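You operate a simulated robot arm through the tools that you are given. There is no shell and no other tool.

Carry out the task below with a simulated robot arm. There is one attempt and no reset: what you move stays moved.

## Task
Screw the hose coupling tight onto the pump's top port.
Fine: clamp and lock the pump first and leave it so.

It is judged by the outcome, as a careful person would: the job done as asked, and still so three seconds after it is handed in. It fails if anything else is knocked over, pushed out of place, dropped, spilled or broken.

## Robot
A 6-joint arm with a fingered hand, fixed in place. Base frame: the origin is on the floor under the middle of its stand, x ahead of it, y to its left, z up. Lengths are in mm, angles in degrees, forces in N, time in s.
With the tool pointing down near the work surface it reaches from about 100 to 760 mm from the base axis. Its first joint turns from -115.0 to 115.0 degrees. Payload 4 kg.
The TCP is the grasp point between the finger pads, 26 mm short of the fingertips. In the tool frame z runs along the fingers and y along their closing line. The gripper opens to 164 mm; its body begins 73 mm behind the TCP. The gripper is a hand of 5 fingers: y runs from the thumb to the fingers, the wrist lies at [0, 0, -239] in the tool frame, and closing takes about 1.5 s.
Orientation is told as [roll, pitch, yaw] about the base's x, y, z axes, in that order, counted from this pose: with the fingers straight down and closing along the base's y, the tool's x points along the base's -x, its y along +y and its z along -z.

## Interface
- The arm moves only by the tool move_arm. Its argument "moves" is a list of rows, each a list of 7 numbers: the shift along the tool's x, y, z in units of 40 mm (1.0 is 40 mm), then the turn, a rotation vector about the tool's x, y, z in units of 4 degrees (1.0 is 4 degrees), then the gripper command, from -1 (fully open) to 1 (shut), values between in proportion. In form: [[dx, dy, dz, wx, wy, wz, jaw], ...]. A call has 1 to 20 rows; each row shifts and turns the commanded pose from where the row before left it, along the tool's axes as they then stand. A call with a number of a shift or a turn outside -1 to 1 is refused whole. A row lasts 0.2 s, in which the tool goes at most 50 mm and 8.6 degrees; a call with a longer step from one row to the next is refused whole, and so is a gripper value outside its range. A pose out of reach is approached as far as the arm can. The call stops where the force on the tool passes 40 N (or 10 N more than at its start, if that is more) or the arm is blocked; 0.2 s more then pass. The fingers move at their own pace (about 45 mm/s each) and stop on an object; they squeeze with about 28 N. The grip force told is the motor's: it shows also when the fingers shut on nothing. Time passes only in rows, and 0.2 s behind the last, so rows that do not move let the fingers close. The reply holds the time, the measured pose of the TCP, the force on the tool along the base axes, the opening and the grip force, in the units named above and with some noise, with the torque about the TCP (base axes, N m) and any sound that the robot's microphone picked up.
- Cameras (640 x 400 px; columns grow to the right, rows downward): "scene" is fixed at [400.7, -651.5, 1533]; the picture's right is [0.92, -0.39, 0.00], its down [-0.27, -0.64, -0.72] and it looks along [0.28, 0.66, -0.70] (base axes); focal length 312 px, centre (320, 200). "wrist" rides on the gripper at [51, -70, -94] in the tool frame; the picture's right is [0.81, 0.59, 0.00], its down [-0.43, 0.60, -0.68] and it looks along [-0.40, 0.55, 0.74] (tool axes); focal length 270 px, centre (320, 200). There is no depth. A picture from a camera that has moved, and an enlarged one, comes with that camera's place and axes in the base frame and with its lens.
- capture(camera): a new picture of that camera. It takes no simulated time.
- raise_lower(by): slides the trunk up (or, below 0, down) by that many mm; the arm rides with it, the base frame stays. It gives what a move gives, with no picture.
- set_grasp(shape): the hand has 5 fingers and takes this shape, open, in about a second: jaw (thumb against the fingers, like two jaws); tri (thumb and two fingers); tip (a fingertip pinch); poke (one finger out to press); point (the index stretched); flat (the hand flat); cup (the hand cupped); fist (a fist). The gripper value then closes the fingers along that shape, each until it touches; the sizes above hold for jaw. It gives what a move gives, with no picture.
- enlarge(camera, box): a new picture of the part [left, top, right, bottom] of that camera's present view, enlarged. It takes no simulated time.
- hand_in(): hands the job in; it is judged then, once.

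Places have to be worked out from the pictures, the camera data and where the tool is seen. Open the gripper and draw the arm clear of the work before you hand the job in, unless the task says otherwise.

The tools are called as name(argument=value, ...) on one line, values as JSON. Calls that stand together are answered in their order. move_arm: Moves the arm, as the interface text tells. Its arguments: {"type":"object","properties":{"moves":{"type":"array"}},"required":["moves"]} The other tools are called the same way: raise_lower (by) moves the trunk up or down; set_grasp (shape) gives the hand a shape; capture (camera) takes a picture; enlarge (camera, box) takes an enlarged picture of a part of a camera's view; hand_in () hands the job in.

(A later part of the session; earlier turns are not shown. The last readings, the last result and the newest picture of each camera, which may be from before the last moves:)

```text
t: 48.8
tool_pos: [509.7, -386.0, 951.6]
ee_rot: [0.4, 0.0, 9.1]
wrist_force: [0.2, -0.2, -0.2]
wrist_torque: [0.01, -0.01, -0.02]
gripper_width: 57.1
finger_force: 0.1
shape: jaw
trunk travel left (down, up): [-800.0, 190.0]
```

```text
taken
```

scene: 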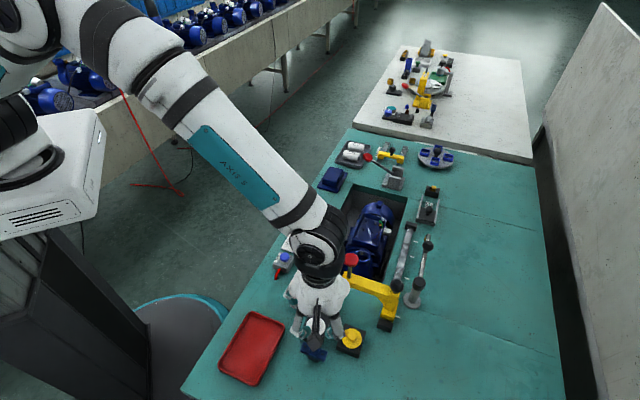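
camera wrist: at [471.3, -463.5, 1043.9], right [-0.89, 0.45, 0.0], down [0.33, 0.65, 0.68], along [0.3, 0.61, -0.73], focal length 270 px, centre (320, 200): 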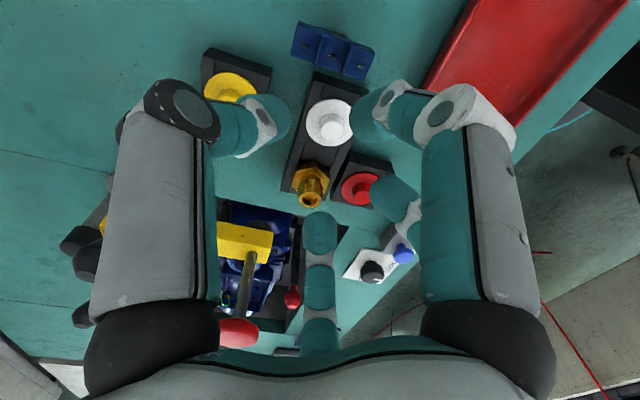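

The coupling is visible at (311,190) in the wrist view. I'll zoom on it and the plunger.

enlarge(camera="wrist", box=[260, 80, 400, 220])

enlarge(camera="wrist", box=[200, 180, 330, 360])

```text
2.86 times, centred on (330, 150) of wrist
camera zoom: at [471.3, -463.5, 1043.9], right [-0.89, 0.45, 0.0], down [0.33, 0.65, 0.68], along [0.3, 0.61, -0.73], focal length 772 px, centre (291, 343)
```

zoom: 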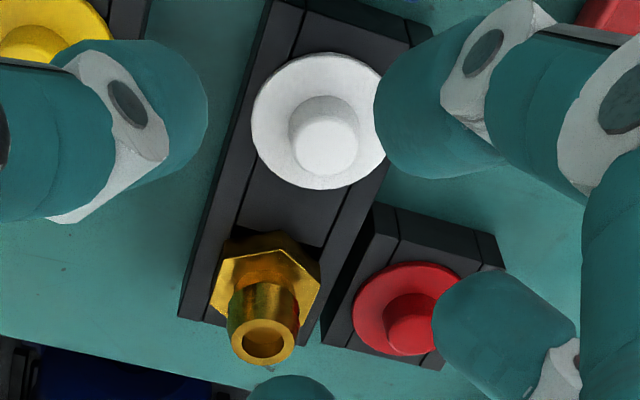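

```text
2.22 times, centred on (265, 270) of wrist
camera zoom: at [471.3, -463.5, 1043.9], right [-0.89, 0.45, 0.0], down [0.33, 0.65, 0.68], along [0.3, 0.61, -0.73], focal length 601 px, centre (442, 44)
```

zoom: 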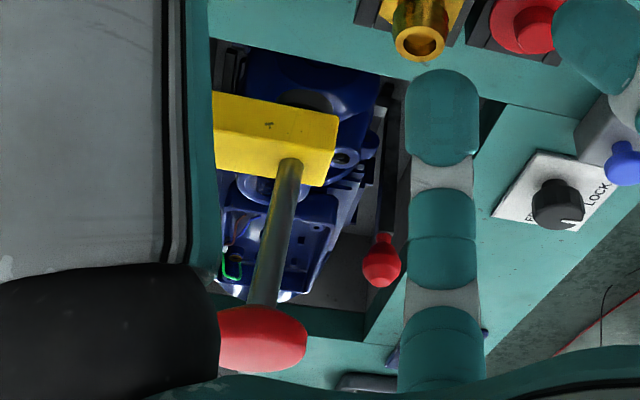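

Triangulation gives the coupling's tube top at (558,-312.5,854) with its hex top near z≈823; the plunger knob is at (619,-307,963), too close for an upright hand. I'll yaw to put a finger gap towards the yellow arm, lean the hand 15° back towards the robot, and hover.

move_arm(moves=[[0, 0, 0, 0, 0, 1, 0.39], [0, 0, 0, 0, 0, 1, 0.39], [0, 0, 0, 0, 0, 1, 0.39], [0, 0, 0, 0, 0, 1, 0.39], [0, 0, 0, 0, 0, 1, 0.39], [0, 0, 0, 0, 0, 0.375, 0.39], [0, 0, 0, -0.29, -0.892, 0, 0.39], [0, 0, 0, -0.29, -0.892, 0, 0.39], [0, 0, 0, -0.29, -0.892, 0, 0.39], [0, 0, 0, -0.29, -0.892, 0, 0.39], [-0.05, 0.91, 0.11, 0, 0, 0, 0.39], [0, 0.91, 0.12, 0, 0, 0, 0.39], [0, 0, 0, 0, 0, 0, 0.39]])

capture(camera="wrist")

enlarge(camera="scene", box=[260, 220, 400, 340])

```text
t: 51.6
tool_pos: [527.9, -316.1, 950.9]
ee_rot: [5.1, -14.1, -13.0]
wrist_force: [0.3, -0.5, 0.7]
wrist_torque: [-0.02, 0.03, -0.01]
gripper_width: 50.4
finger_force: 0.0
shape: jaw
trunk travel left (down, up): [-800.0, 190.0]
```

```text
taken
camera wrist: at [442.9, -374.9, 1021.4], right [-0.65, 0.75, -0.15], down [0.36, 0.46, 0.81], along [0.68, 0.47, -0.57], focal length 270 px, centre (320, 200)
```

wrist: 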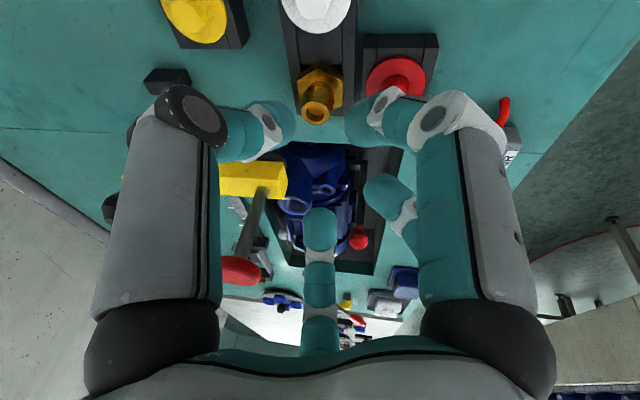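

```text
3.33 times, centred on (330, 280) of scene
camera zoom: at [400.7, -651.5, 1533.0], right [0.92, -0.39, 0.0], down [-0.27, -0.64, -0.72], along [0.28, 0.66, -0.7], focal length 1041 px, centre (287, -67)
```

zoom: 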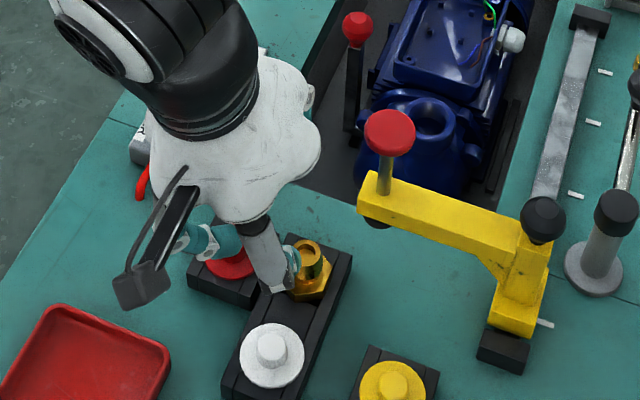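

The predicted and observed coupling position agree within a pixel. I'll advance 60 mm along the leaning tool axis and check again.

move_arm(moves=[[0, 0.02, 0.75, 0, 0, 0, 0.39], [0, 0, 0.75, 0, 0, 0, 0.39], [0, 0, 0, 0, 0, 0, 0.39]])

capture(camera="wrist")

enlarge(camera="scene", box=[270, 240, 390, 320])

```text
t: 52.4
tool_pos: [542.3, -314.2, 892.3]
ee_rot: [5.1, -14.1, -12.8]
wrist_force: [-0.8, 0.1, 0.2]
wrist_torque: [-0.01, -0.01, 0.01]
gripper_width: 50.3
finger_force: 0.0
shape: jaw
trunk travel left (down, up): [-800.0, 190.0]
```

```text
taken
camera wrist: at [458.0, -372.8, 963.8], right [-0.65, 0.75, -0.15], down [0.35, 0.47, 0.81], along [0.68, 0.47, -0.57], focal length 270 px, centre (320, 200)
```

wrist: 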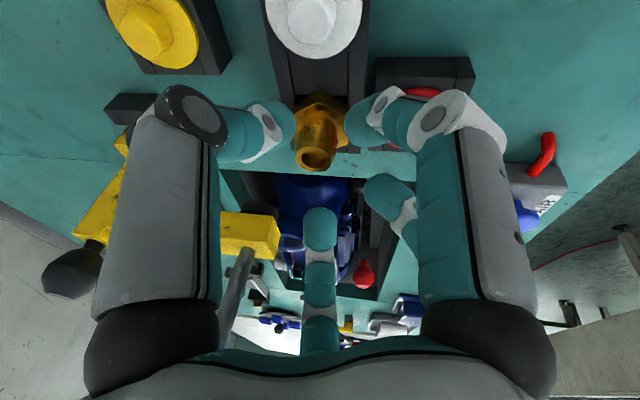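

```text
5.00 times, centred on (330, 280) of scene
camera zoom: at [400.7, -651.5, 1533.0], right [0.92, -0.39, 0.0], down [-0.27, -0.64, -0.72], along [0.28, 0.66, -0.7], focal length 1562 px, centre (270, -200)
```

zoom: 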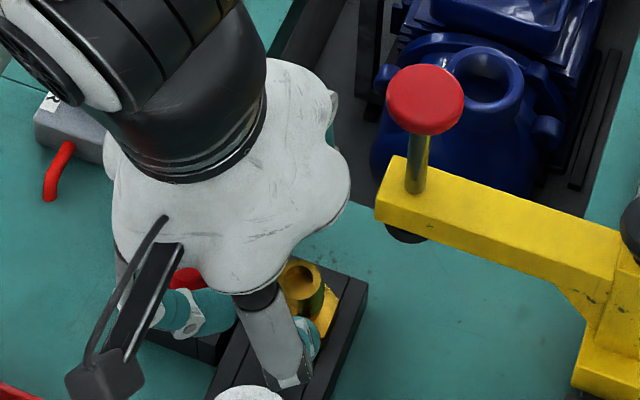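

Clearances to the plunger knob (~17 mm) and arm look adequate. I'll advance another 25 mm and check.

move_arm(moves=[[0, 0, 0.35, 0, 0, 0, 0.39], [0, 0, 0.3, 0, 0, 0, 0.39], [0, 0, 0, 0, 0, 0, 0.39]])

capture(camera="wrist")

enlarge(camera="scene", box=[270, 240, 390, 320])

```text
t: 53.2
tool_pos: [550.1, -313.2, 865.6]
ee_rot: [5.3, -14.1, -13.0]
wrist_force: [-0.6, -1.2, 0.5]
wrist_torque: [0.0, -0.01, -0.02]
gripper_width: 50.4
finger_force: 0.2
shape: jaw
trunk travel left (down, up): [-800.0, 190.0]
```

```text
taken
camera wrist: at [464.4, -371.8, 938.4], right [-0.65, 0.75, -0.15], down [0.36, 0.47, 0.81], along [0.68, 0.47, -0.57], focal length 270 px, centre (320, 200)
```

wrist: 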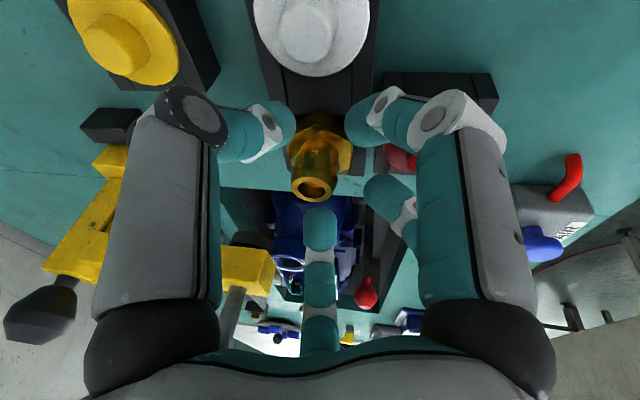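

```text
5.00 times, centred on (330, 280) of scene
camera zoom: at [400.7, -651.5, 1533.0], right [0.92, -0.39, 0.0], down [-0.27, -0.64, -0.72], along [0.28, 0.66, -0.7], focal length 1562 px, centre (270, -200)
```

zoom: 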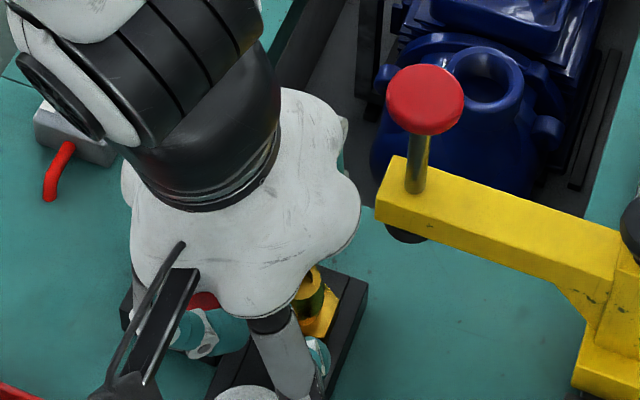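

The tube enters the finger ring on axis. I'll advance the last 14 mm and then close gently on the tube.

move_arm(moves=[[0, 0, 0.35, 0, 0, 0, 0.39], [0, 0, 0, 0, 0, 0, 0.39]])

capture(camera="wrist")

enlarge(camera="wrist", box=[240, 80, 400, 240])

```text
t: 53.8
tool_pos: [553.2, -312.5, 853.1]
ee_rot: [5.1, -14.2, -12.9]
wrist_force: [-1.5, 0.1, 5.1]
wrist_torque: [-0.02, 0.15, 0.02]
gripper_width: 50.3
finger_force: 0.1
shape: jaw
trunk travel left (down, up): [-800.0, 190.0]
```

```text
taken
camera wrist: at [467.8, -371.5, 925.2], right [-0.65, 0.75, -0.15], down [0.35, 0.47, 0.81], along [0.68, 0.47, -0.57], focal length 270 px, centre (320, 200)
```

wrist: 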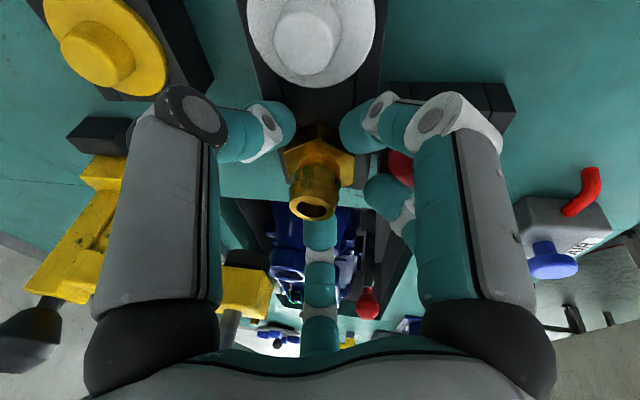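

```text
2.50 times, centred on (320, 160) of wrist
camera zoom: at [467.8, -371.5, 925.2], right [-0.65, 0.75, -0.15], down [0.35, 0.47, 0.81], along [0.68, 0.47, -0.57], focal length 676 px, centre (320, 300)
```

zoom: 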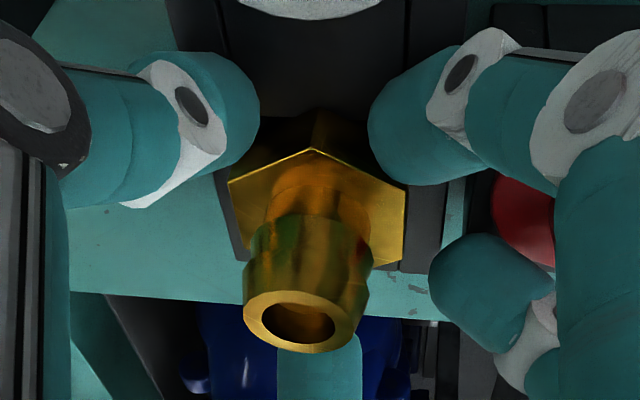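

A light 5 N touch on the robot-side fingertip; I'll back off 4 mm along the tool axis and then close on the tube.

move_arm(moves=[[0, 0, -0.1, 0, 0, 0, 0.39], [0, 0, 0, 0, 0, 0, 0.6], [0, 0, 0, 0, 0, 0, 0.8], [0, 0, 0, 0, 0, 0, 1], [0, 0, 0, 0, 0, 0, 1], [0, 0, 0, 0, 0, 0, 1]])

capture(camera="wrist")

enlarge(camera="wrist", box=[240, 80, 400, 240])

enlarge(camera="scene", box=[270, 240, 390, 320])

```text
t: 55.2
tool_pos: [552.6, -312.7, 857.4]
ee_rot: [5.0, -14.3, -12.8]
wrist_force: [1.2, -0.8, 9.0]
wrist_torque: [-0.2, 0.03, 0.0]
gripper_width: 29.8
finger_force: 28.1
shape: jaw
trunk travel left (down, up): [-800.0, 190.0]
```

```text
taken
camera wrist: at [467.1, -371.7, 929.3], right [-0.65, 0.75, -0.15], down [0.35, 0.47, 0.81], along [0.68, 0.47, -0.57], focal length 270 px, centre (320, 200)
```

wrist: 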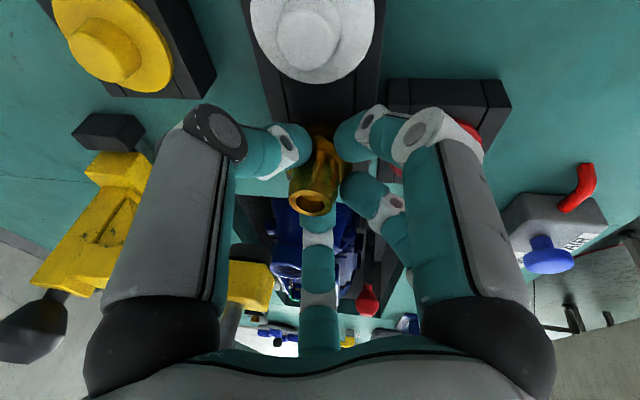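

```text
2.50 times, centred on (320, 160) of wrist
camera zoom: at [467.1, -371.7, 929.3], right [-0.65, 0.75, -0.15], down [0.35, 0.47, 0.81], along [0.68, 0.47, -0.57], focal length 676 px, centre (320, 300)
```

zoom: 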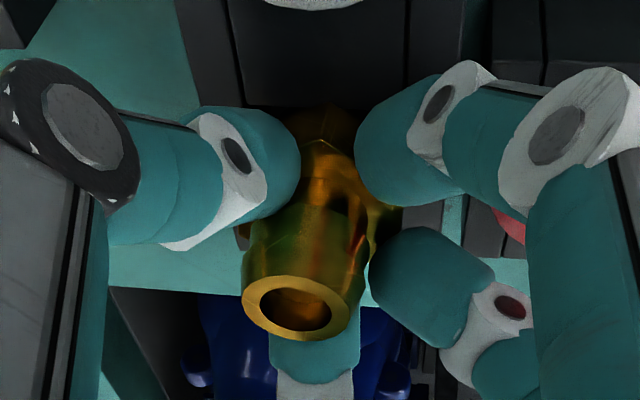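

```text
5.00 times, centred on (330, 280) of scene
camera zoom: at [400.7, -651.5, 1533.0], right [0.92, -0.39, 0.0], down [-0.27, -0.64, -0.72], along [0.28, 0.66, -0.7], focal length 1562 px, centre (270, -200)
```

zoom: 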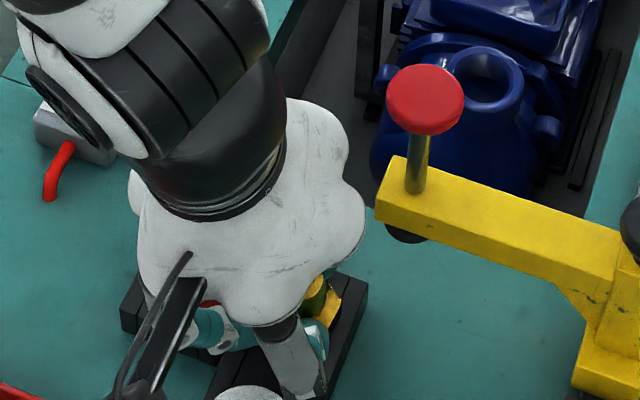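

Gripped (opening 29.8 mm, so likely on the hex/tube root). I'll lift straight up 20 mm slowly and look.

move_arm(moves=[[-0.03, 0.01, -0.12, 0, 0, 0, 1], [-0.03, 0.01, -0.12, 0, 0, 0, 1], [-0.06, 0.02, -0.24, 0, 0, 0, 1], [0, 0, 0, 0, 0, 0, 1]])

capture(camera="wrist")

enlarge(camera="scene", box=[270, 240, 390, 320])

```text
t: 56.2
tool_pos: [552.7, -312.9, 876.5]
ee_rot: [5.0, -14.1, -12.8]
wrist_force: [0.3, -0.5, -0.7]
wrist_torque: [-0.03, -0.01, 0.0]
gripper_width: 28.6
finger_force: 28.4
shape: jaw
trunk travel left (down, up): [-800.0, 190.0]
```

```text
taken
camera wrist: at [467.6, -371.9, 948.2], right [-0.65, 0.75, -0.15], down [0.36, 0.47, 0.81], along [0.68, 0.47, -0.57], focal length 270 px, centre (320, 200)
```

wrist: 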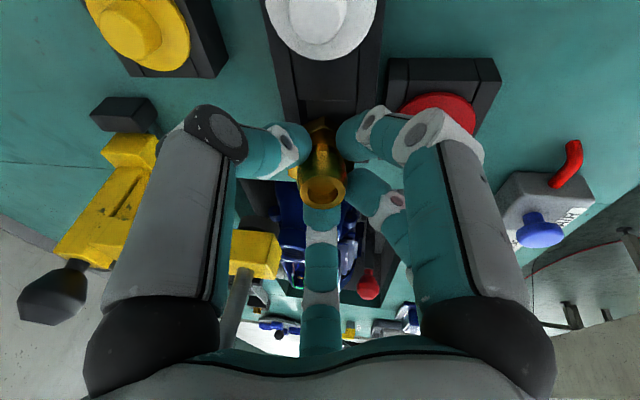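

```text
5.00 times, centred on (330, 280) of scene
camera zoom: at [400.7, -651.5, 1533.0], right [0.92, -0.39, 0.0], down [-0.27, -0.64, -0.72], along [0.28, 0.66, -0.7], focal length 1562 px, centre (270, -200)
```

zoom: 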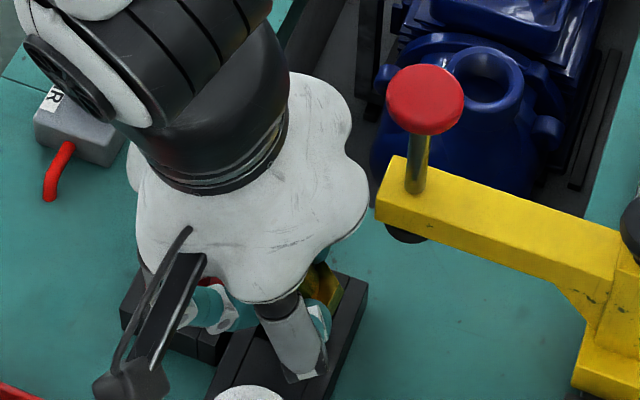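

The coupling came up with the hand (no load on the wrist). I'll raise further and draw back from the plunger to inspect how it sits in the grip.

move_arm(moves=[[-0.12, 0.04, -0.48, 0, 0, 0, 1], [-0.18, 0.06, -0.72, 0, 0, 0, 1], [-0.18, 0.06, -0.72, 0, 0, 0, 1], [0.4, -0.1, -0.8, 0, 0, 0, 1], [0.7, -0.1, -0.6, 0, 0, 0, 1], [0, 0, 0, 0, 0, 0, 1]])

capture(camera="wrist")

enlarge(camera="wrist", box=[260, 90, 380, 240])

enlarge(camera="scene", box=[230, 180, 390, 320])

```text
t: 57.6
tool_pos: [495.0, -311.4, 998.3]
ee_rot: [5.0, -14.1, -12.9]
wrist_force: [0.2, -0.1, -0.4]
wrist_torque: [-0.02, 0.02, 0.04]
gripper_width: 28.4
finger_force: 28.0
shape: jaw
trunk travel left (down, up): [-800.0, 190.0]
```

```text
taken
camera wrist: at [409.6, -371.0, 1070.7], right [-0.65, 0.75, -0.15], down [0.36, 0.47, 0.81], along [0.68, 0.47, -0.57], focal length 270 px, centre (320, 200)
```

wrist: 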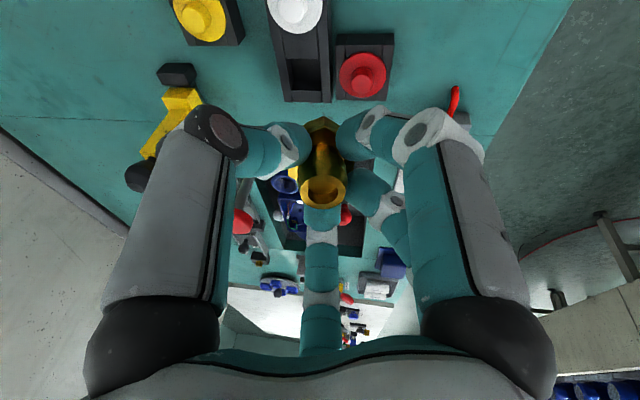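

```text
2.67 times, centred on (320, 165) of wrist
camera zoom: at [409.6, -371.0, 1070.7], right [-0.65, 0.75, -0.15], down [0.36, 0.47, 0.81], along [0.68, 0.47, -0.57], focal length 721 px, centre (320, 293)
```

zoom: 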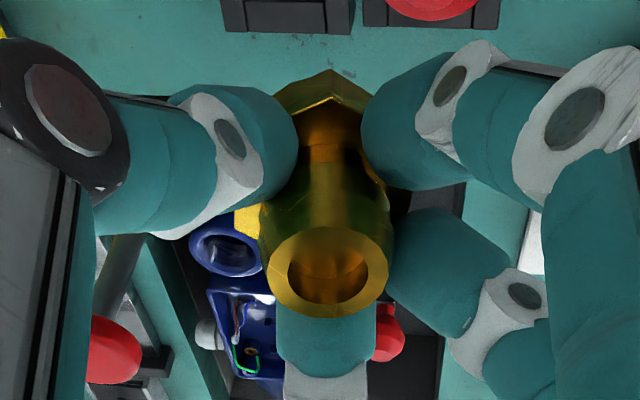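

```text
2.86 times, centred on (310, 250) of scene
camera zoom: at [400.7, -651.5, 1533.0], right [0.92, -0.39, 0.0], down [-0.27, -0.64, -0.72], along [0.28, 0.66, -0.7], focal length 892 px, centre (349, 57)
```

zoom: 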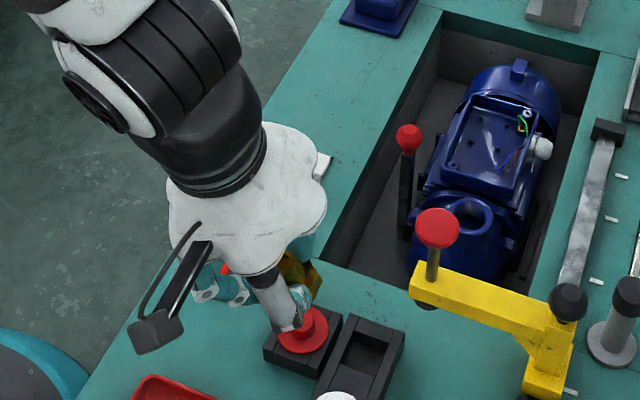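

The coupling has aligned itself with the hand's axis, hex about 37–50 mm beyond the TCP, firmly held. I'll bring the hand upright, raise it, and inspect the coupling's underside in the scene view.

move_arm(moves=[[0, 0, -0.8, 0.29, 0.892, 0, 1], [0, 0, -0.5, 0.29, 0.892, 0, 1], [0, 0, 0, 0.29, 0.892, 0, 1], [0, 0, 0, 0.29, 0.892, 0, 1], [0, 0, 0, 0, 0, 0, 1]])

capture(camera="wrist")

enlarge(camera="wrist", box=[260, 90, 380, 240])

enlarge(camera="scene", box=[250, 160, 350, 240])

```text
t: 58.8
tool_pos: [481.6, -313.8, 1048.8]
ee_rot: [0.3, 0.3, -12.3]
wrist_force: [-0.6, 0.0, -0.9]
wrist_torque: [0.01, -0.03, 0.0]
gripper_width: 28.5
finger_force: 27.8
shape: jaw
trunk travel left (down, up): [-800.0, 190.0]
```

```text
taken
camera wrist: at [419.4, -371.6, 1142.6], right [-0.67, 0.75, 0.01], down [0.55, 0.49, 0.68], along [0.5, 0.46, -0.73], focal length 270 px, centre (320, 200)
```

wrist: 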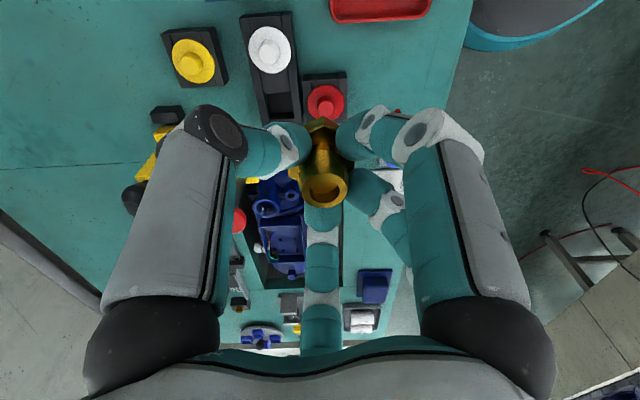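

```text
2.67 times, centred on (320, 165) of wrist
camera zoom: at [419.4, -371.6, 1142.6], right [-0.67, 0.75, 0.01], down [0.55, 0.49, 0.68], along [0.5, 0.46, -0.73], focal length 721 px, centre (320, 293)
```

zoom: 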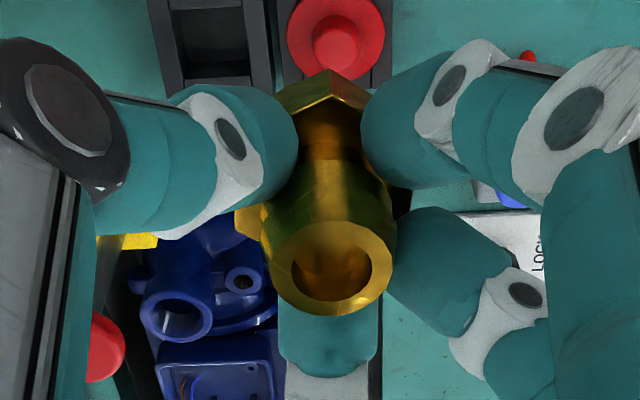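

```text
5.00 times, centred on (300, 200) of scene
camera zoom: at [400.7, -651.5, 1533.0], right [0.92, -0.39, 0.0], down [-0.27, -0.64, -0.72], along [0.28, 0.66, -0.7], focal length 1562 px, centre (420, 200)
```

zoom: 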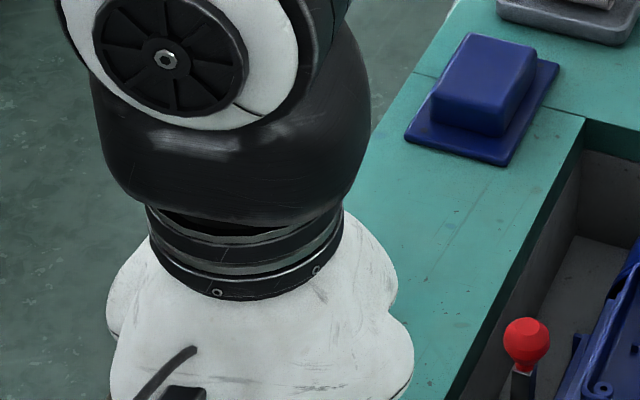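

The port is visible beyond the coupling. I'll carry the coupling around the plunger at z≈1050 to above the port.

move_arm(moves=[[-0.148, 0.885, 0, 0, 0, 0, 1], [-0.148, 0.885, 0, 0, 0, 0, 1], [-0.148, 0.885, 0, 0, 0, 0, 1], [-0.875, 0.058, 0, 0, 0, 0, 1], [-0.875, 0.058, 0, 0, 0, 0, 1], [-0.875, 0.058, 0, 0, 0, 0, 1], [-0.875, 0.058, 0, 0, 0, 0, 1], [-0.87, 0.058, 0, 0, 0, 0, 1], [0, 0, 0, 0, 0, 0, 1]])

capture(camera="wrist")

enlarge(camera="scene", box=[310, 140, 420, 280])

```text
t: 60.8
tool_pos: [694.6, -242.2, 1050.6]
ee_rot: [0.3, 0.0, -12.2]
wrist_force: [-0.1, -0.9, -0.5]
wrist_torque: [0.0, -0.01, -0.03]
gripper_width: 28.7
finger_force: 28.4
shape: jaw
trunk travel left (down, up): [-800.0, 190.0]
```

```text
taken
camera wrist: at [632.0, -298.0, 1142.9], right [-0.67, 0.75, 0.01], down [0.55, 0.49, 0.68], along [0.5, 0.46, -0.73], focal length 270 px, centre (320, 200)
```

wrist: 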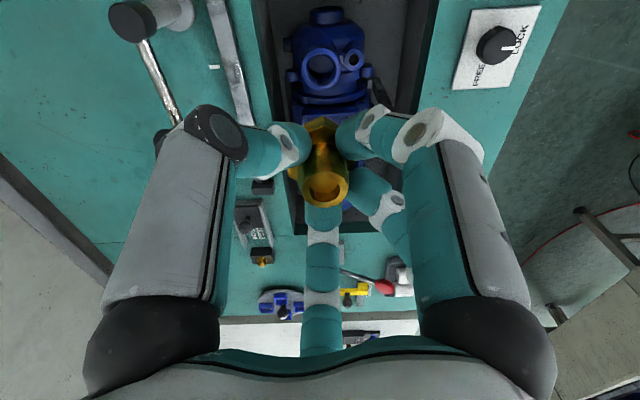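

```text
2.86 times, centred on (365, 210) of scene
camera zoom: at [400.7, -651.5, 1533.0], right [0.92, -0.39, 0.0], down [-0.27, -0.64, -0.72], along [0.28, 0.66, -0.7], focal length 892 px, centre (191, 171)
```

zoom: 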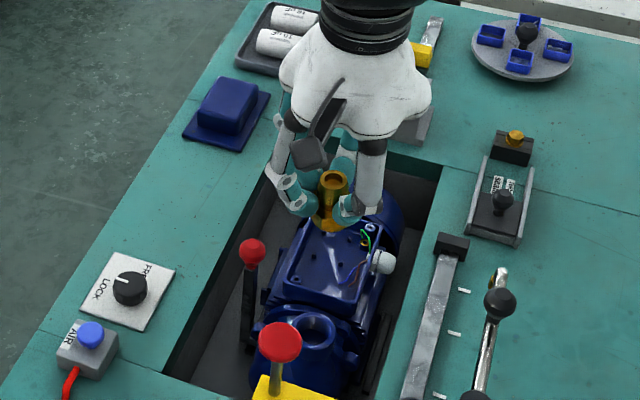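

Over the port now; its rim computes to about (696.5,-238,850). I'll wind the wrist to about +48° yaw so a long clockwise tightening stroke is available.

move_arm(moves=[[0, 0, 0, 0, 0, -1, 1], [0, 0, 0, 0, 0, -1, 1], [0, 0, 0, 0, 0, -1, 1], [0, 0, 0, 0, 0, -1, 1], [0, 0, 0, 0, 0, -1, 1], [0, 0, 0, 0, 0, -1, 1], [0, 0, 0, 0, 0, -1, 1], [0, 0, 0, 0, 0, -1, 1], [0, 0, 0, 0, 0, -1, 1], [0, 0, 0, 0, 0, -1, 1], [0, 0, 0, 0, 0, -1, 1], [0, 0, 0, 0, 0, -1, 1], [0, 0, 0, 0, 0, -1, 1], [0, 0, 0, 0, 0, -1, 1], [0, 0, 0, 0, 0, -1, 1], [0, 0, 0, 0, 0, 0, 1]])

capture(camera="wrist")

enlarge(camera="wrist", box=[240, 20, 400, 240])

enlarge(camera="scene", box=[330, 170, 400, 280])

```text
t: 64.2
tool_pos: [695.8, -240.5, 1049.6]
ee_rot: [0.2, -0.3, 47.7]
wrist_force: [-0.5, 0.5, -1.2]
wrist_torque: [0.04, -0.03, 0.03]
gripper_width: 28.8
finger_force: 28.4
shape: jaw
trunk travel left (down, up): [-800.0, 190.0]
```

```text
taken
camera wrist: at [714.3, -324.5, 1142.4], right [-0.98, -0.2, 0.0], down [-0.15, 0.72, 0.68], along [-0.14, 0.67, -0.73], focal length 270 px, centre (320, 200)
```

wrist: 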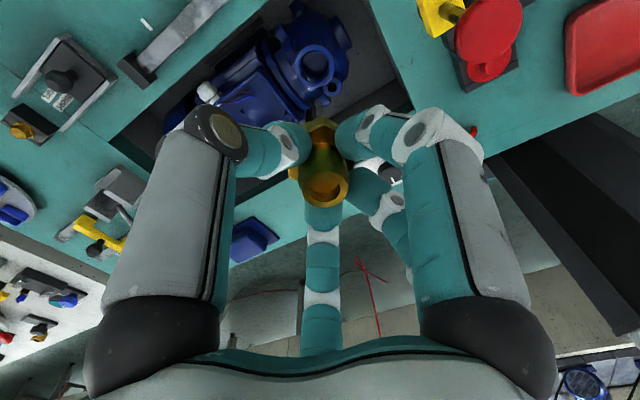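

```text
1.82 times, centred on (320, 130) of wrist
camera zoom: at [714.3, -324.5, 1142.4], right [-0.98, -0.2, 0.0], down [-0.15, 0.72, 0.68], along [-0.14, 0.67, -0.73], focal length 491 px, centre (320, 327)
```

zoom: 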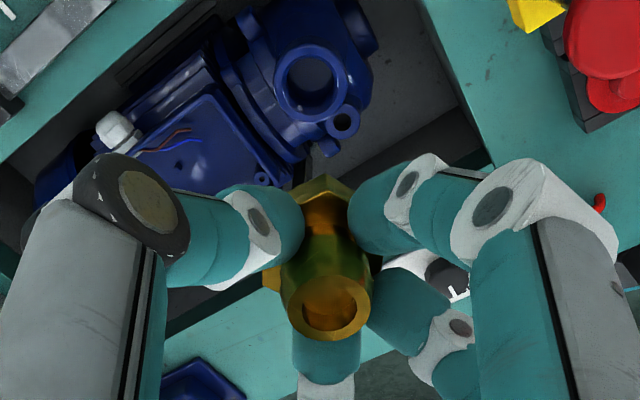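

```text
3.64 times, centred on (365, 225) of scene
camera zoom: at [400.7, -651.5, 1533.0], right [0.92, -0.39, 0.0], down [-0.27, -0.64, -0.72], along [0.28, 0.66, -0.7], focal length 1136 px, centre (156, 109)
```

zoom: 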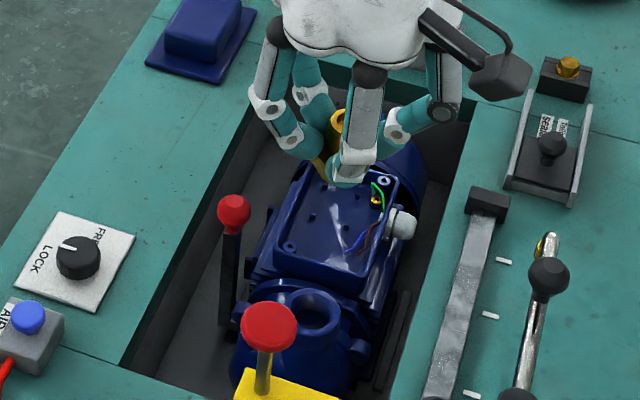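

Combining the views puts the port nearer (700.5,-235,836). I'll correct horizontally and descend to z≈930 to compare coupling and port directly.

move_arm(moves=[[-0.18, 0, 0.5, 0, 0, 0, 1], [0, 0, 0.8, 0, 0, 0, 1], [0, 0, 0.8, 0, 0, 0, 1], [0, 0, 0.8, 0, 0, 0, 1], [0, 0, 0, 0, 0, 0, 1]])

capture(camera="wrist")

enlarge(camera="wrist", box=[240, 40, 400, 240])

enlarge(camera="scene", box=[330, 200, 400, 280])

```text
t: 65.4
tool_pos: [700.0, -234.2, 933.3]
ee_rot: [0.3, -0.1, 47.7]
wrist_force: [0.9, -0.1, -1.2]
wrist_torque: [0.02, -0.01, 0.02]
gripper_width: 28.7
finger_force: 27.9
shape: jaw
trunk travel left (down, up): [-800.0, 190.0]
```

```text
taken
camera wrist: at [718.3, -318.7, 1026.1], right [-0.98, -0.2, 0.0], down [-0.15, 0.72, 0.68], along [-0.14, 0.67, -0.73], focal length 270 px, centre (320, 200)
```

wrist: 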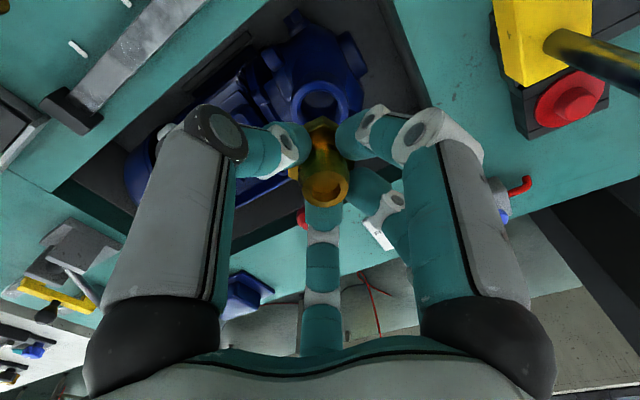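

```text
2.00 times, centred on (320, 140) of wrist
camera zoom: at [718.3, -318.7, 1026.1], right [-0.98, -0.2, 0.0], down [-0.15, 0.72, 0.68], along [-0.14, 0.67, -0.73], focal length 541 px, centre (320, 320)
```

zoom: 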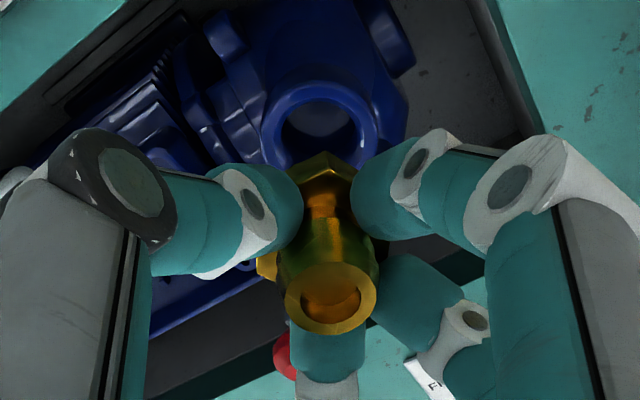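

```text
5.00 times, centred on (365, 240) of scene
camera zoom: at [400.7, -651.5, 1533.0], right [0.92, -0.39, 0.0], down [-0.27, -0.64, -0.72], along [0.28, 0.66, -0.7], focal length 1562 px, centre (95, 0)
```

zoom: 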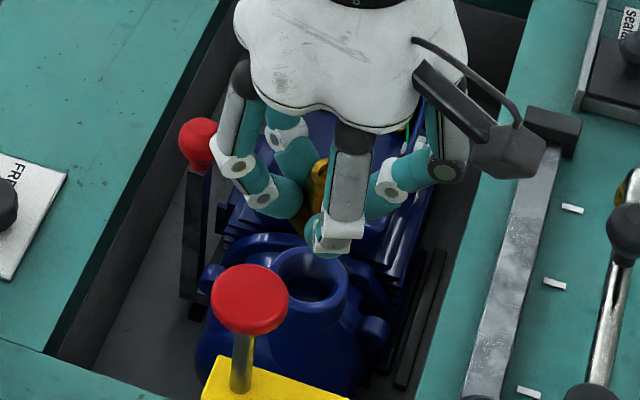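

The coupling hangs aligned with the hand and close to over the port. I'll descend to z≈908 and check the concentricity again.

move_arm(moves=[[0, 0, 0.3, 0, 0, 0, 1], [0, 0, 0.3, 0, 0, 0, 1], [0, 0, 0, 0, 0, 0, 1]])

enlarge(camera="wrist", box=[240, 40, 400, 240])

enlarge(camera="scene", box=[330, 210, 400, 280])

```text
t: 66.2
tool_pos: [699.4, -235.3, 911.0]
ee_rot: [0.3, -0.3, 47.8]
wrist_force: [-0.1, 0.0, -0.8]
wrist_torque: [0.01, 0.02, -0.01]
gripper_width: 28.6
finger_force: 28.1
shape: jaw
trunk travel left (down, up): [-800.0, 190.0]
```

```text
2.00 times, centred on (320, 140) of wrist
camera zoom: at [718.3, -318.5, 1002.4], right [-0.98, -0.2, 0.0], down [-0.15, 0.72, 0.68], along [-0.14, 0.67, -0.73], focal length 541 px, centre (320, 320)
```

zoom: 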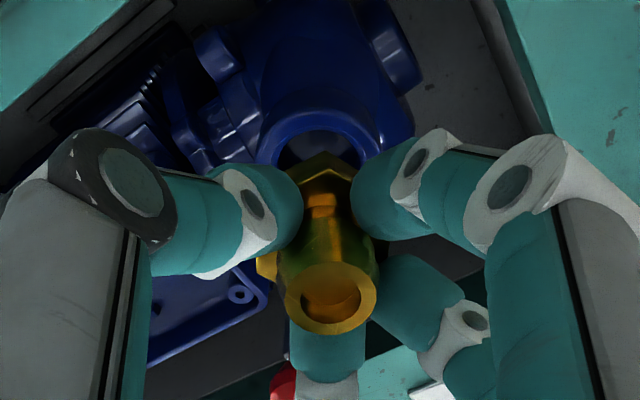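

```text
5.71 times, centred on (365, 245) of scene
camera zoom: at [400.7, -651.5, 1533.0], right [0.92, -0.39, 0.0], down [-0.27, -0.64, -0.72], along [0.28, 0.66, -0.7], focal length 1785 px, centre (63, -57)
```

zoom: 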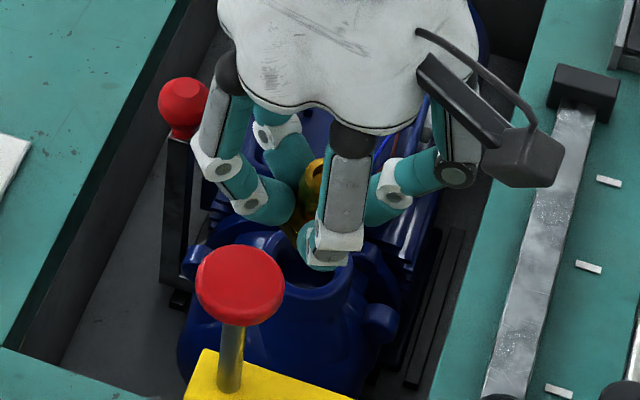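

The coupling and port look concentric within about 2 mm, with the rim near z≈834. I'll descend in small steps, watching the vertical force.

move_arm(moves=[[0, 0, 0.1, 0, 0, 0, 1], [0, 0, 0.1, 0, 0, 0, 1], [0, 0, 0, 0, 0, 0, 1]])

move_arm(moves=[[0, 0, 0.1, 0, 0, 0, 1], [0, 0, 0, 0, 0, 0, 1]])

enlarge(camera="wrist", box=[240, 40, 400, 240])

enlarge(camera="scene", box=[330, 210, 400, 280])

```text
t: 67.0
tool_pos: [700.1, -234.7, 901.5]
ee_rot: [0.3, -0.1, 47.9]
wrist_force: [-0.2, 0.3, -0.3]
wrist_torque: [0.03, 0.01, 0.01]
gripper_width: 28.5
finger_force: 28.2
shape: jaw
trunk travel left (down, up): [-800.0, 190.0]
```

```text
t: 67.6
tool_pos: [701.4, -234.9, 897.4]
ee_rot: [0.3, -0.2, 47.7]
wrist_force: [0.4, 0.1, -0.2]
wrist_torque: [0.01, -0.01, -0.02]
gripper_width: 28.9
finger_force: 28.1
shape: jaw
trunk travel left (down, up): [-800.0, 190.0]
```

```text
2.00 times, centred on (320, 140) of wrist
camera zoom: at [718.6, -318.3, 990.1], right [-0.98, -0.2, 0.0], down [-0.15, 0.72, 0.68], along [-0.14, 0.67, -0.73], focal length 541 px, centre (320, 320)
```

zoom: 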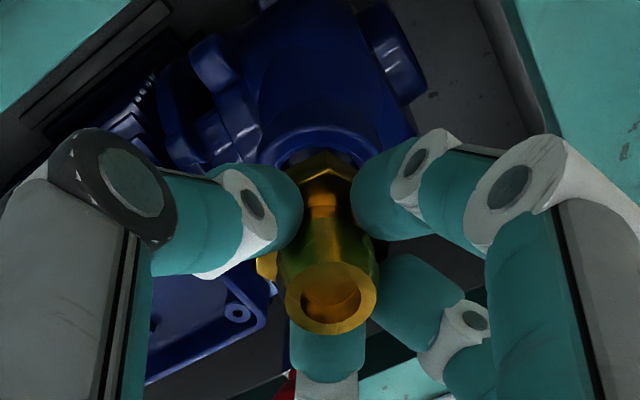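

```text
5.71 times, centred on (365, 245) of scene
camera zoom: at [400.7, -651.5, 1533.0], right [0.92, -0.39, 0.0], down [-0.27, -0.64, -0.72], along [0.28, 0.66, -0.7], focal length 1785 px, centre (63, -57)
```

zoom: 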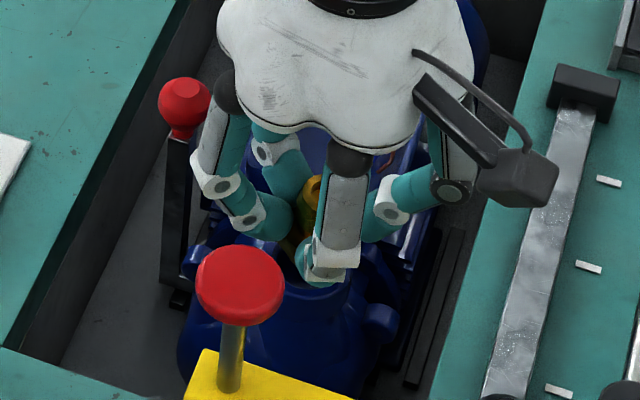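

Rim estimates remain consistent (z≈833, concentric). Continuing down in 3 mm steps until contact.

move_arm(moves=[[0, 0, 0.08, 0, 0, 0, 1], [0, 0, 0, 0, 0, 0, 1]])

move_arm(moves=[[0, 0, 0.08, 0, 0, 0, 1], [0, 0, 0, 0, 0, 0, 1]])

enlarge(camera="wrist", box=[240, 40, 400, 240])

```text
t: 68.2
tool_pos: [700.7, -233.7, 894.5]
ee_rot: [0.3, -0.1, 47.8]
wrist_force: [-0.2, 0.1, -0.1]
wrist_torque: [0.05, 0.01, -0.03]
gripper_width: 28.8
finger_force: 27.8
shape: jaw
trunk travel left (down, up): [-800.0, 190.0]
```

```text
t: 68.8
tool_pos: [700.9, -233.7, 890.3]
ee_rot: [0.3, -0.1, 47.7]
wrist_force: [0.0, 0.1, -0.2]
wrist_torque: [-0.02, -0.02, 0.01]
gripper_width: 28.5
finger_force: 27.5
shape: jaw
trunk travel left (down, up): [-800.0, 190.0]
```

```text
2.00 times, centred on (320, 140) of wrist
camera zoom: at [718.7, -318.3, 983.7], right [-0.98, -0.2, 0.0], down [-0.15, 0.72, 0.68], along [-0.14, 0.67, -0.73], focal length 541 px, centre (320, 320)
```

zoom: 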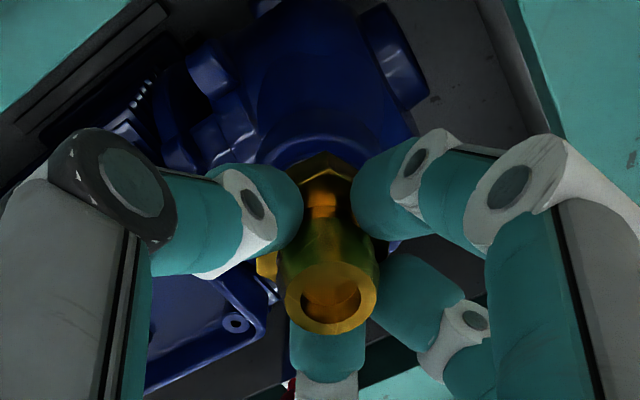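

No contact force yet; the hex is a few mm above the rim, so any spigot must be entering the bore. Continuing in 2 mm steps.

move_arm(moves=[[0, 0, 0.05, 0, 0, 0, 1], [0, 0, 0, 0, 0, 0, 1]])

move_arm(moves=[[0, 0, 0.05, 0, 0, 0, 1], [0, 0, 0, 0, 0, 0, 1]])

enlarge(camera="wrist", box=[240, 40, 400, 240])

```text
t: 69.4
tool_pos: [700.5, -234.1, 889.2]
ee_rot: [0.3, -0.2, 47.9]
wrist_force: [-0.1, -0.6, -0.5]
wrist_torque: [-0.01, 0.03, 0.01]
gripper_width: 28.9
finger_force: 27.9
shape: jaw
trunk travel left (down, up): [-800.0, 190.0]
```

```text
t: 70.0
tool_pos: [699.7, -234.7, 887.1]
ee_rot: [0.3, -0.3, 47.8]
wrist_force: [-0.1, 0.0, -1.4]
wrist_torque: [0.02, 0.0, -0.01]
gripper_width: 28.7
finger_force: 28.1
shape: jaw
trunk travel left (down, up): [-800.0, 190.0]
```

```text
2.00 times, centred on (320, 140) of wrist
camera zoom: at [718.6, -318.2, 980.0], right [-0.98, -0.2, 0.0], down [-0.15, 0.72, 0.68], along [-0.14, 0.67, -0.73], focal length 541 px, centre (320, 320)
```

zoom: 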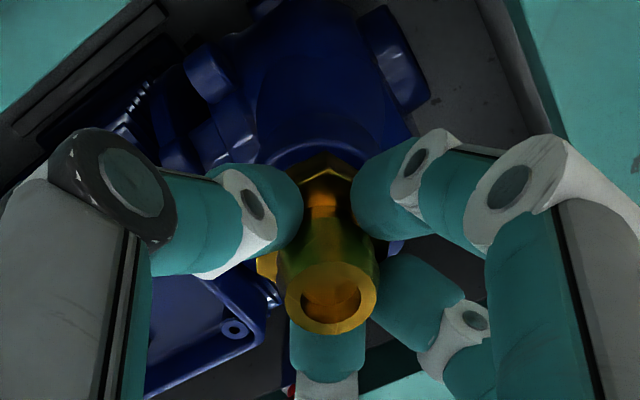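

Still free. Continue lowering in 2 mm steps.

move_arm(moves=[[0, 0, 0.05, 0, 0, 0, 1], [0, 0, 0, 0, 0, 0, 1]])

move_arm(moves=[[0, 0, 0.05, 0, 0, 0, 1], [0, 0, 0, 0, 0, 0, 1]])

move_arm(moves=[[0, 0, 0.05, 0, 0, 0, 1], [0, 0, 0, 0, 0, 0, 1]])

enlarge(camera="wrist", box=[240, 40, 400, 240])

```text
t: 70.6
tool_pos: [699.5, -234.0, 885.6]
ee_rot: [0.3, -0.2, 47.7]
wrist_force: [0.1, -0.2, -0.2]
wrist_torque: [-0.03, -0.01, -0.04]
gripper_width: 28.8
finger_force: 28.0
shape: jaw
trunk travel left (down, up): [-800.0, 190.0]
```

```text
t: 71.2
tool_pos: [700.0, -234.1, 885.5]
ee_rot: [0.2, -0.2, 47.8]
wrist_force: [-0.8, 0.1, 4.9]
wrist_torque: [-0.07, 0.05, 0.03]
gripper_width: 28.6
finger_force: 28.3
shape: jaw
trunk travel left (down, up): [-800.0, 190.0]
```

```text
t: 71.8
tool_pos: [700.5, -234.9, 885.1]
ee_rot: [-0.1, -0.2, 47.8]
wrist_force: [-0.3, -0.9, 20.1]
wrist_torque: [-0.35, 0.17, -0.01]
gripper_width: 28.8
finger_force: 28.2
shape: jaw
trunk travel left (down, up): [-800.0, 190.0]
```

```text
2.00 times, centred on (320, 140) of wrist
camera zoom: at [718.2, -317.9, 977.2], right [-0.98, -0.2, 0.0], down [-0.15, 0.72, 0.68], along [-0.14, 0.67, -0.73], focal length 541 px, centre (320, 320)
```

zoom: 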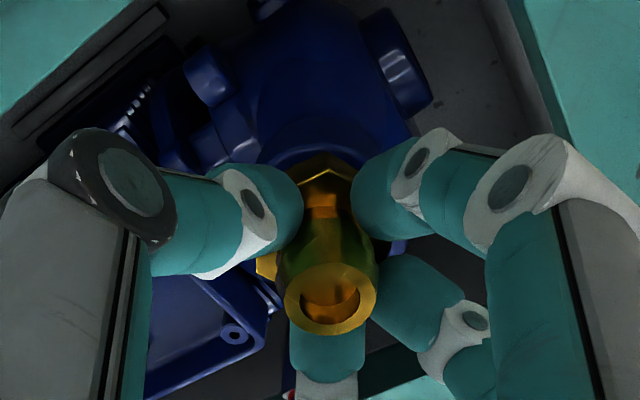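

Contact at TCP z≈885 with 20 N: the hex underside meets the rim, so the spigot is in the bore. I'll now turn clockwise 40° and watch torque and height.

move_arm(moves=[[0, 0, 0, 0, 0, 1, 1], [0, 0, 0, 0, 0, 1, 1], [0, 0, 0, 0, 0, 1, 1], [0, 0, 0, 0, 0, 1, 1], [0, 0, 0, 0, 0, 1, 1], [0, 0, 0, 0, 0, 1, 1], [0, 0, 0, 0, 0, 1, 1], [0, 0, 0, 0, 0, 1, 1], [0, 0, 0, 0, 0, 1, 1], [0, 0, 0, 0, 0, 1, 1], [0, 0, 0, 0, 0, 0, 1]])

enlarge(camera="wrist", box=[240, 40, 400, 240])

enlarge(camera="scene", box=[330, 210, 400, 280])

```text
t: 74.2
tool_pos: [701.0, -233.1, 880.7]
ee_rot: [0.3, 0.1, 7.7]
wrist_force: [1.4, 9.6, -2.4]
wrist_torque: [0.3, 0.43, 0.03]
gripper_width: 28.0
finger_force: 28.0
shape: jaw
trunk travel left (down, up): [-800.0, 190.0]
```

```text
2.00 times, centred on (320, 140) of wrist
camera zoom: at [660.3, -308.4, 973.2], right [-0.88, 0.47, 0.01], down [0.35, 0.64, 0.68], along [0.32, 0.6, -0.73], focal length 541 px, centre (320, 320)
```

zoom: 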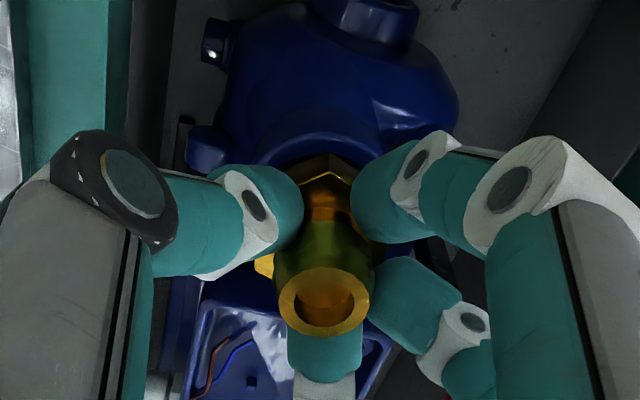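

```text
5.71 times, centred on (365, 245) of scene
camera zoom: at [400.7, -651.5, 1533.0], right [0.92, -0.39, 0.0], down [-0.27, -0.64, -0.72], along [0.28, 0.66, -0.7], focal length 1785 px, centre (63, -57)
```

zoom: 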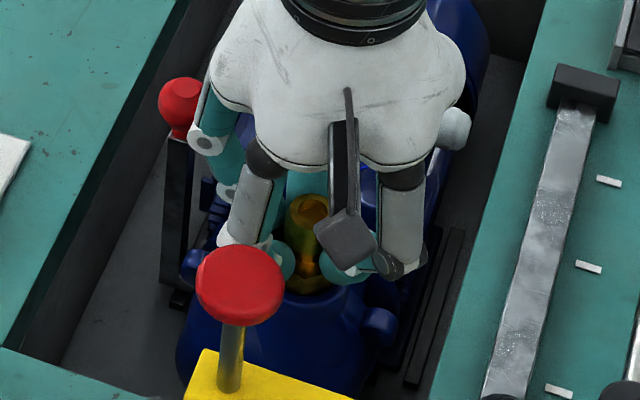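

The coupling settled 4 mm lower while turning and follows the hand. I'll relieve the small side load, add a slight downward preload, and continue clockwise another 60°.

move_arm(moves=[[0, 0.04, 0.05, 0, 0, 0, 1], [0, 0, 0, 0, 0, 1, 1], [0, 0, 0, 0, 0, 1, 1], [0, 0, 0, 0, 0, 1, 1], [0, 0, 0, 0, 0, 1, 1], [0, 0, 0, 0, 0, 1, 1], [0, 0, 0, 0, 0, 1, 1], [0, 0, 0, 0, 0, 1, 1], [0, 0, 0, 0, 0, 1, 1], [0, 0, 0, 0, 0, 0, 1]])

enlarge(camera="wrist", box=[240, 40, 400, 240])

enlarge(camera="scene", box=[330, 210, 400, 280])

```text
t: 76.4
tool_pos: [701.6, -233.6, 878.3]
ee_rot: [0.4, 0.2, -24.3]
wrist_force: [8.4, 0.6, 3.4]
wrist_torque: [0.1, 0.29, -0.01]
gripper_width: 28.1
finger_force: 27.6
shape: jaw
trunk travel left (down, up): [-800.0, 190.0]
```

```text
2.00 times, centred on (320, 140) of wrist
camera zoom: at [626.9, -275.1, 972.3], right [-0.5, 0.87, 0.01], down [0.64, 0.36, 0.68], along [0.59, 0.34, -0.73], focal length 541 px, centre (320, 320)
```

zoom: 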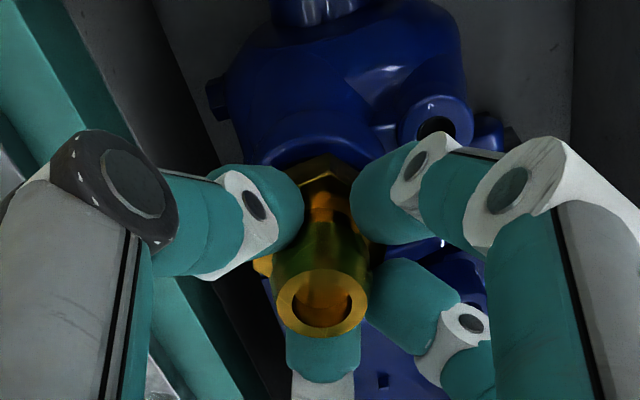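

```text
5.71 times, centred on (365, 245) of scene
camera zoom: at [400.7, -651.5, 1533.0], right [0.92, -0.39, 0.0], down [-0.27, -0.64, -0.72], along [0.28, 0.66, -0.7], focal length 1785 px, centre (63, -57)
```

zoom: 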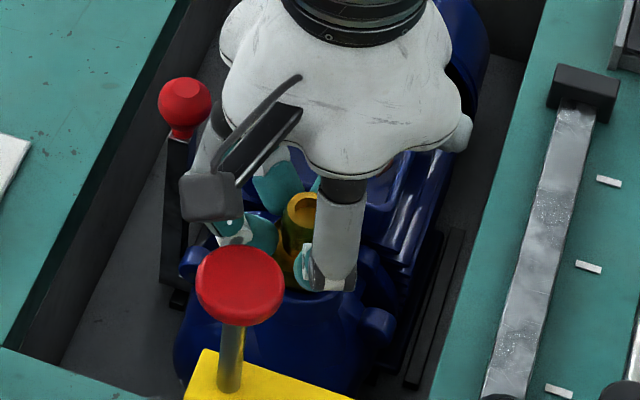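

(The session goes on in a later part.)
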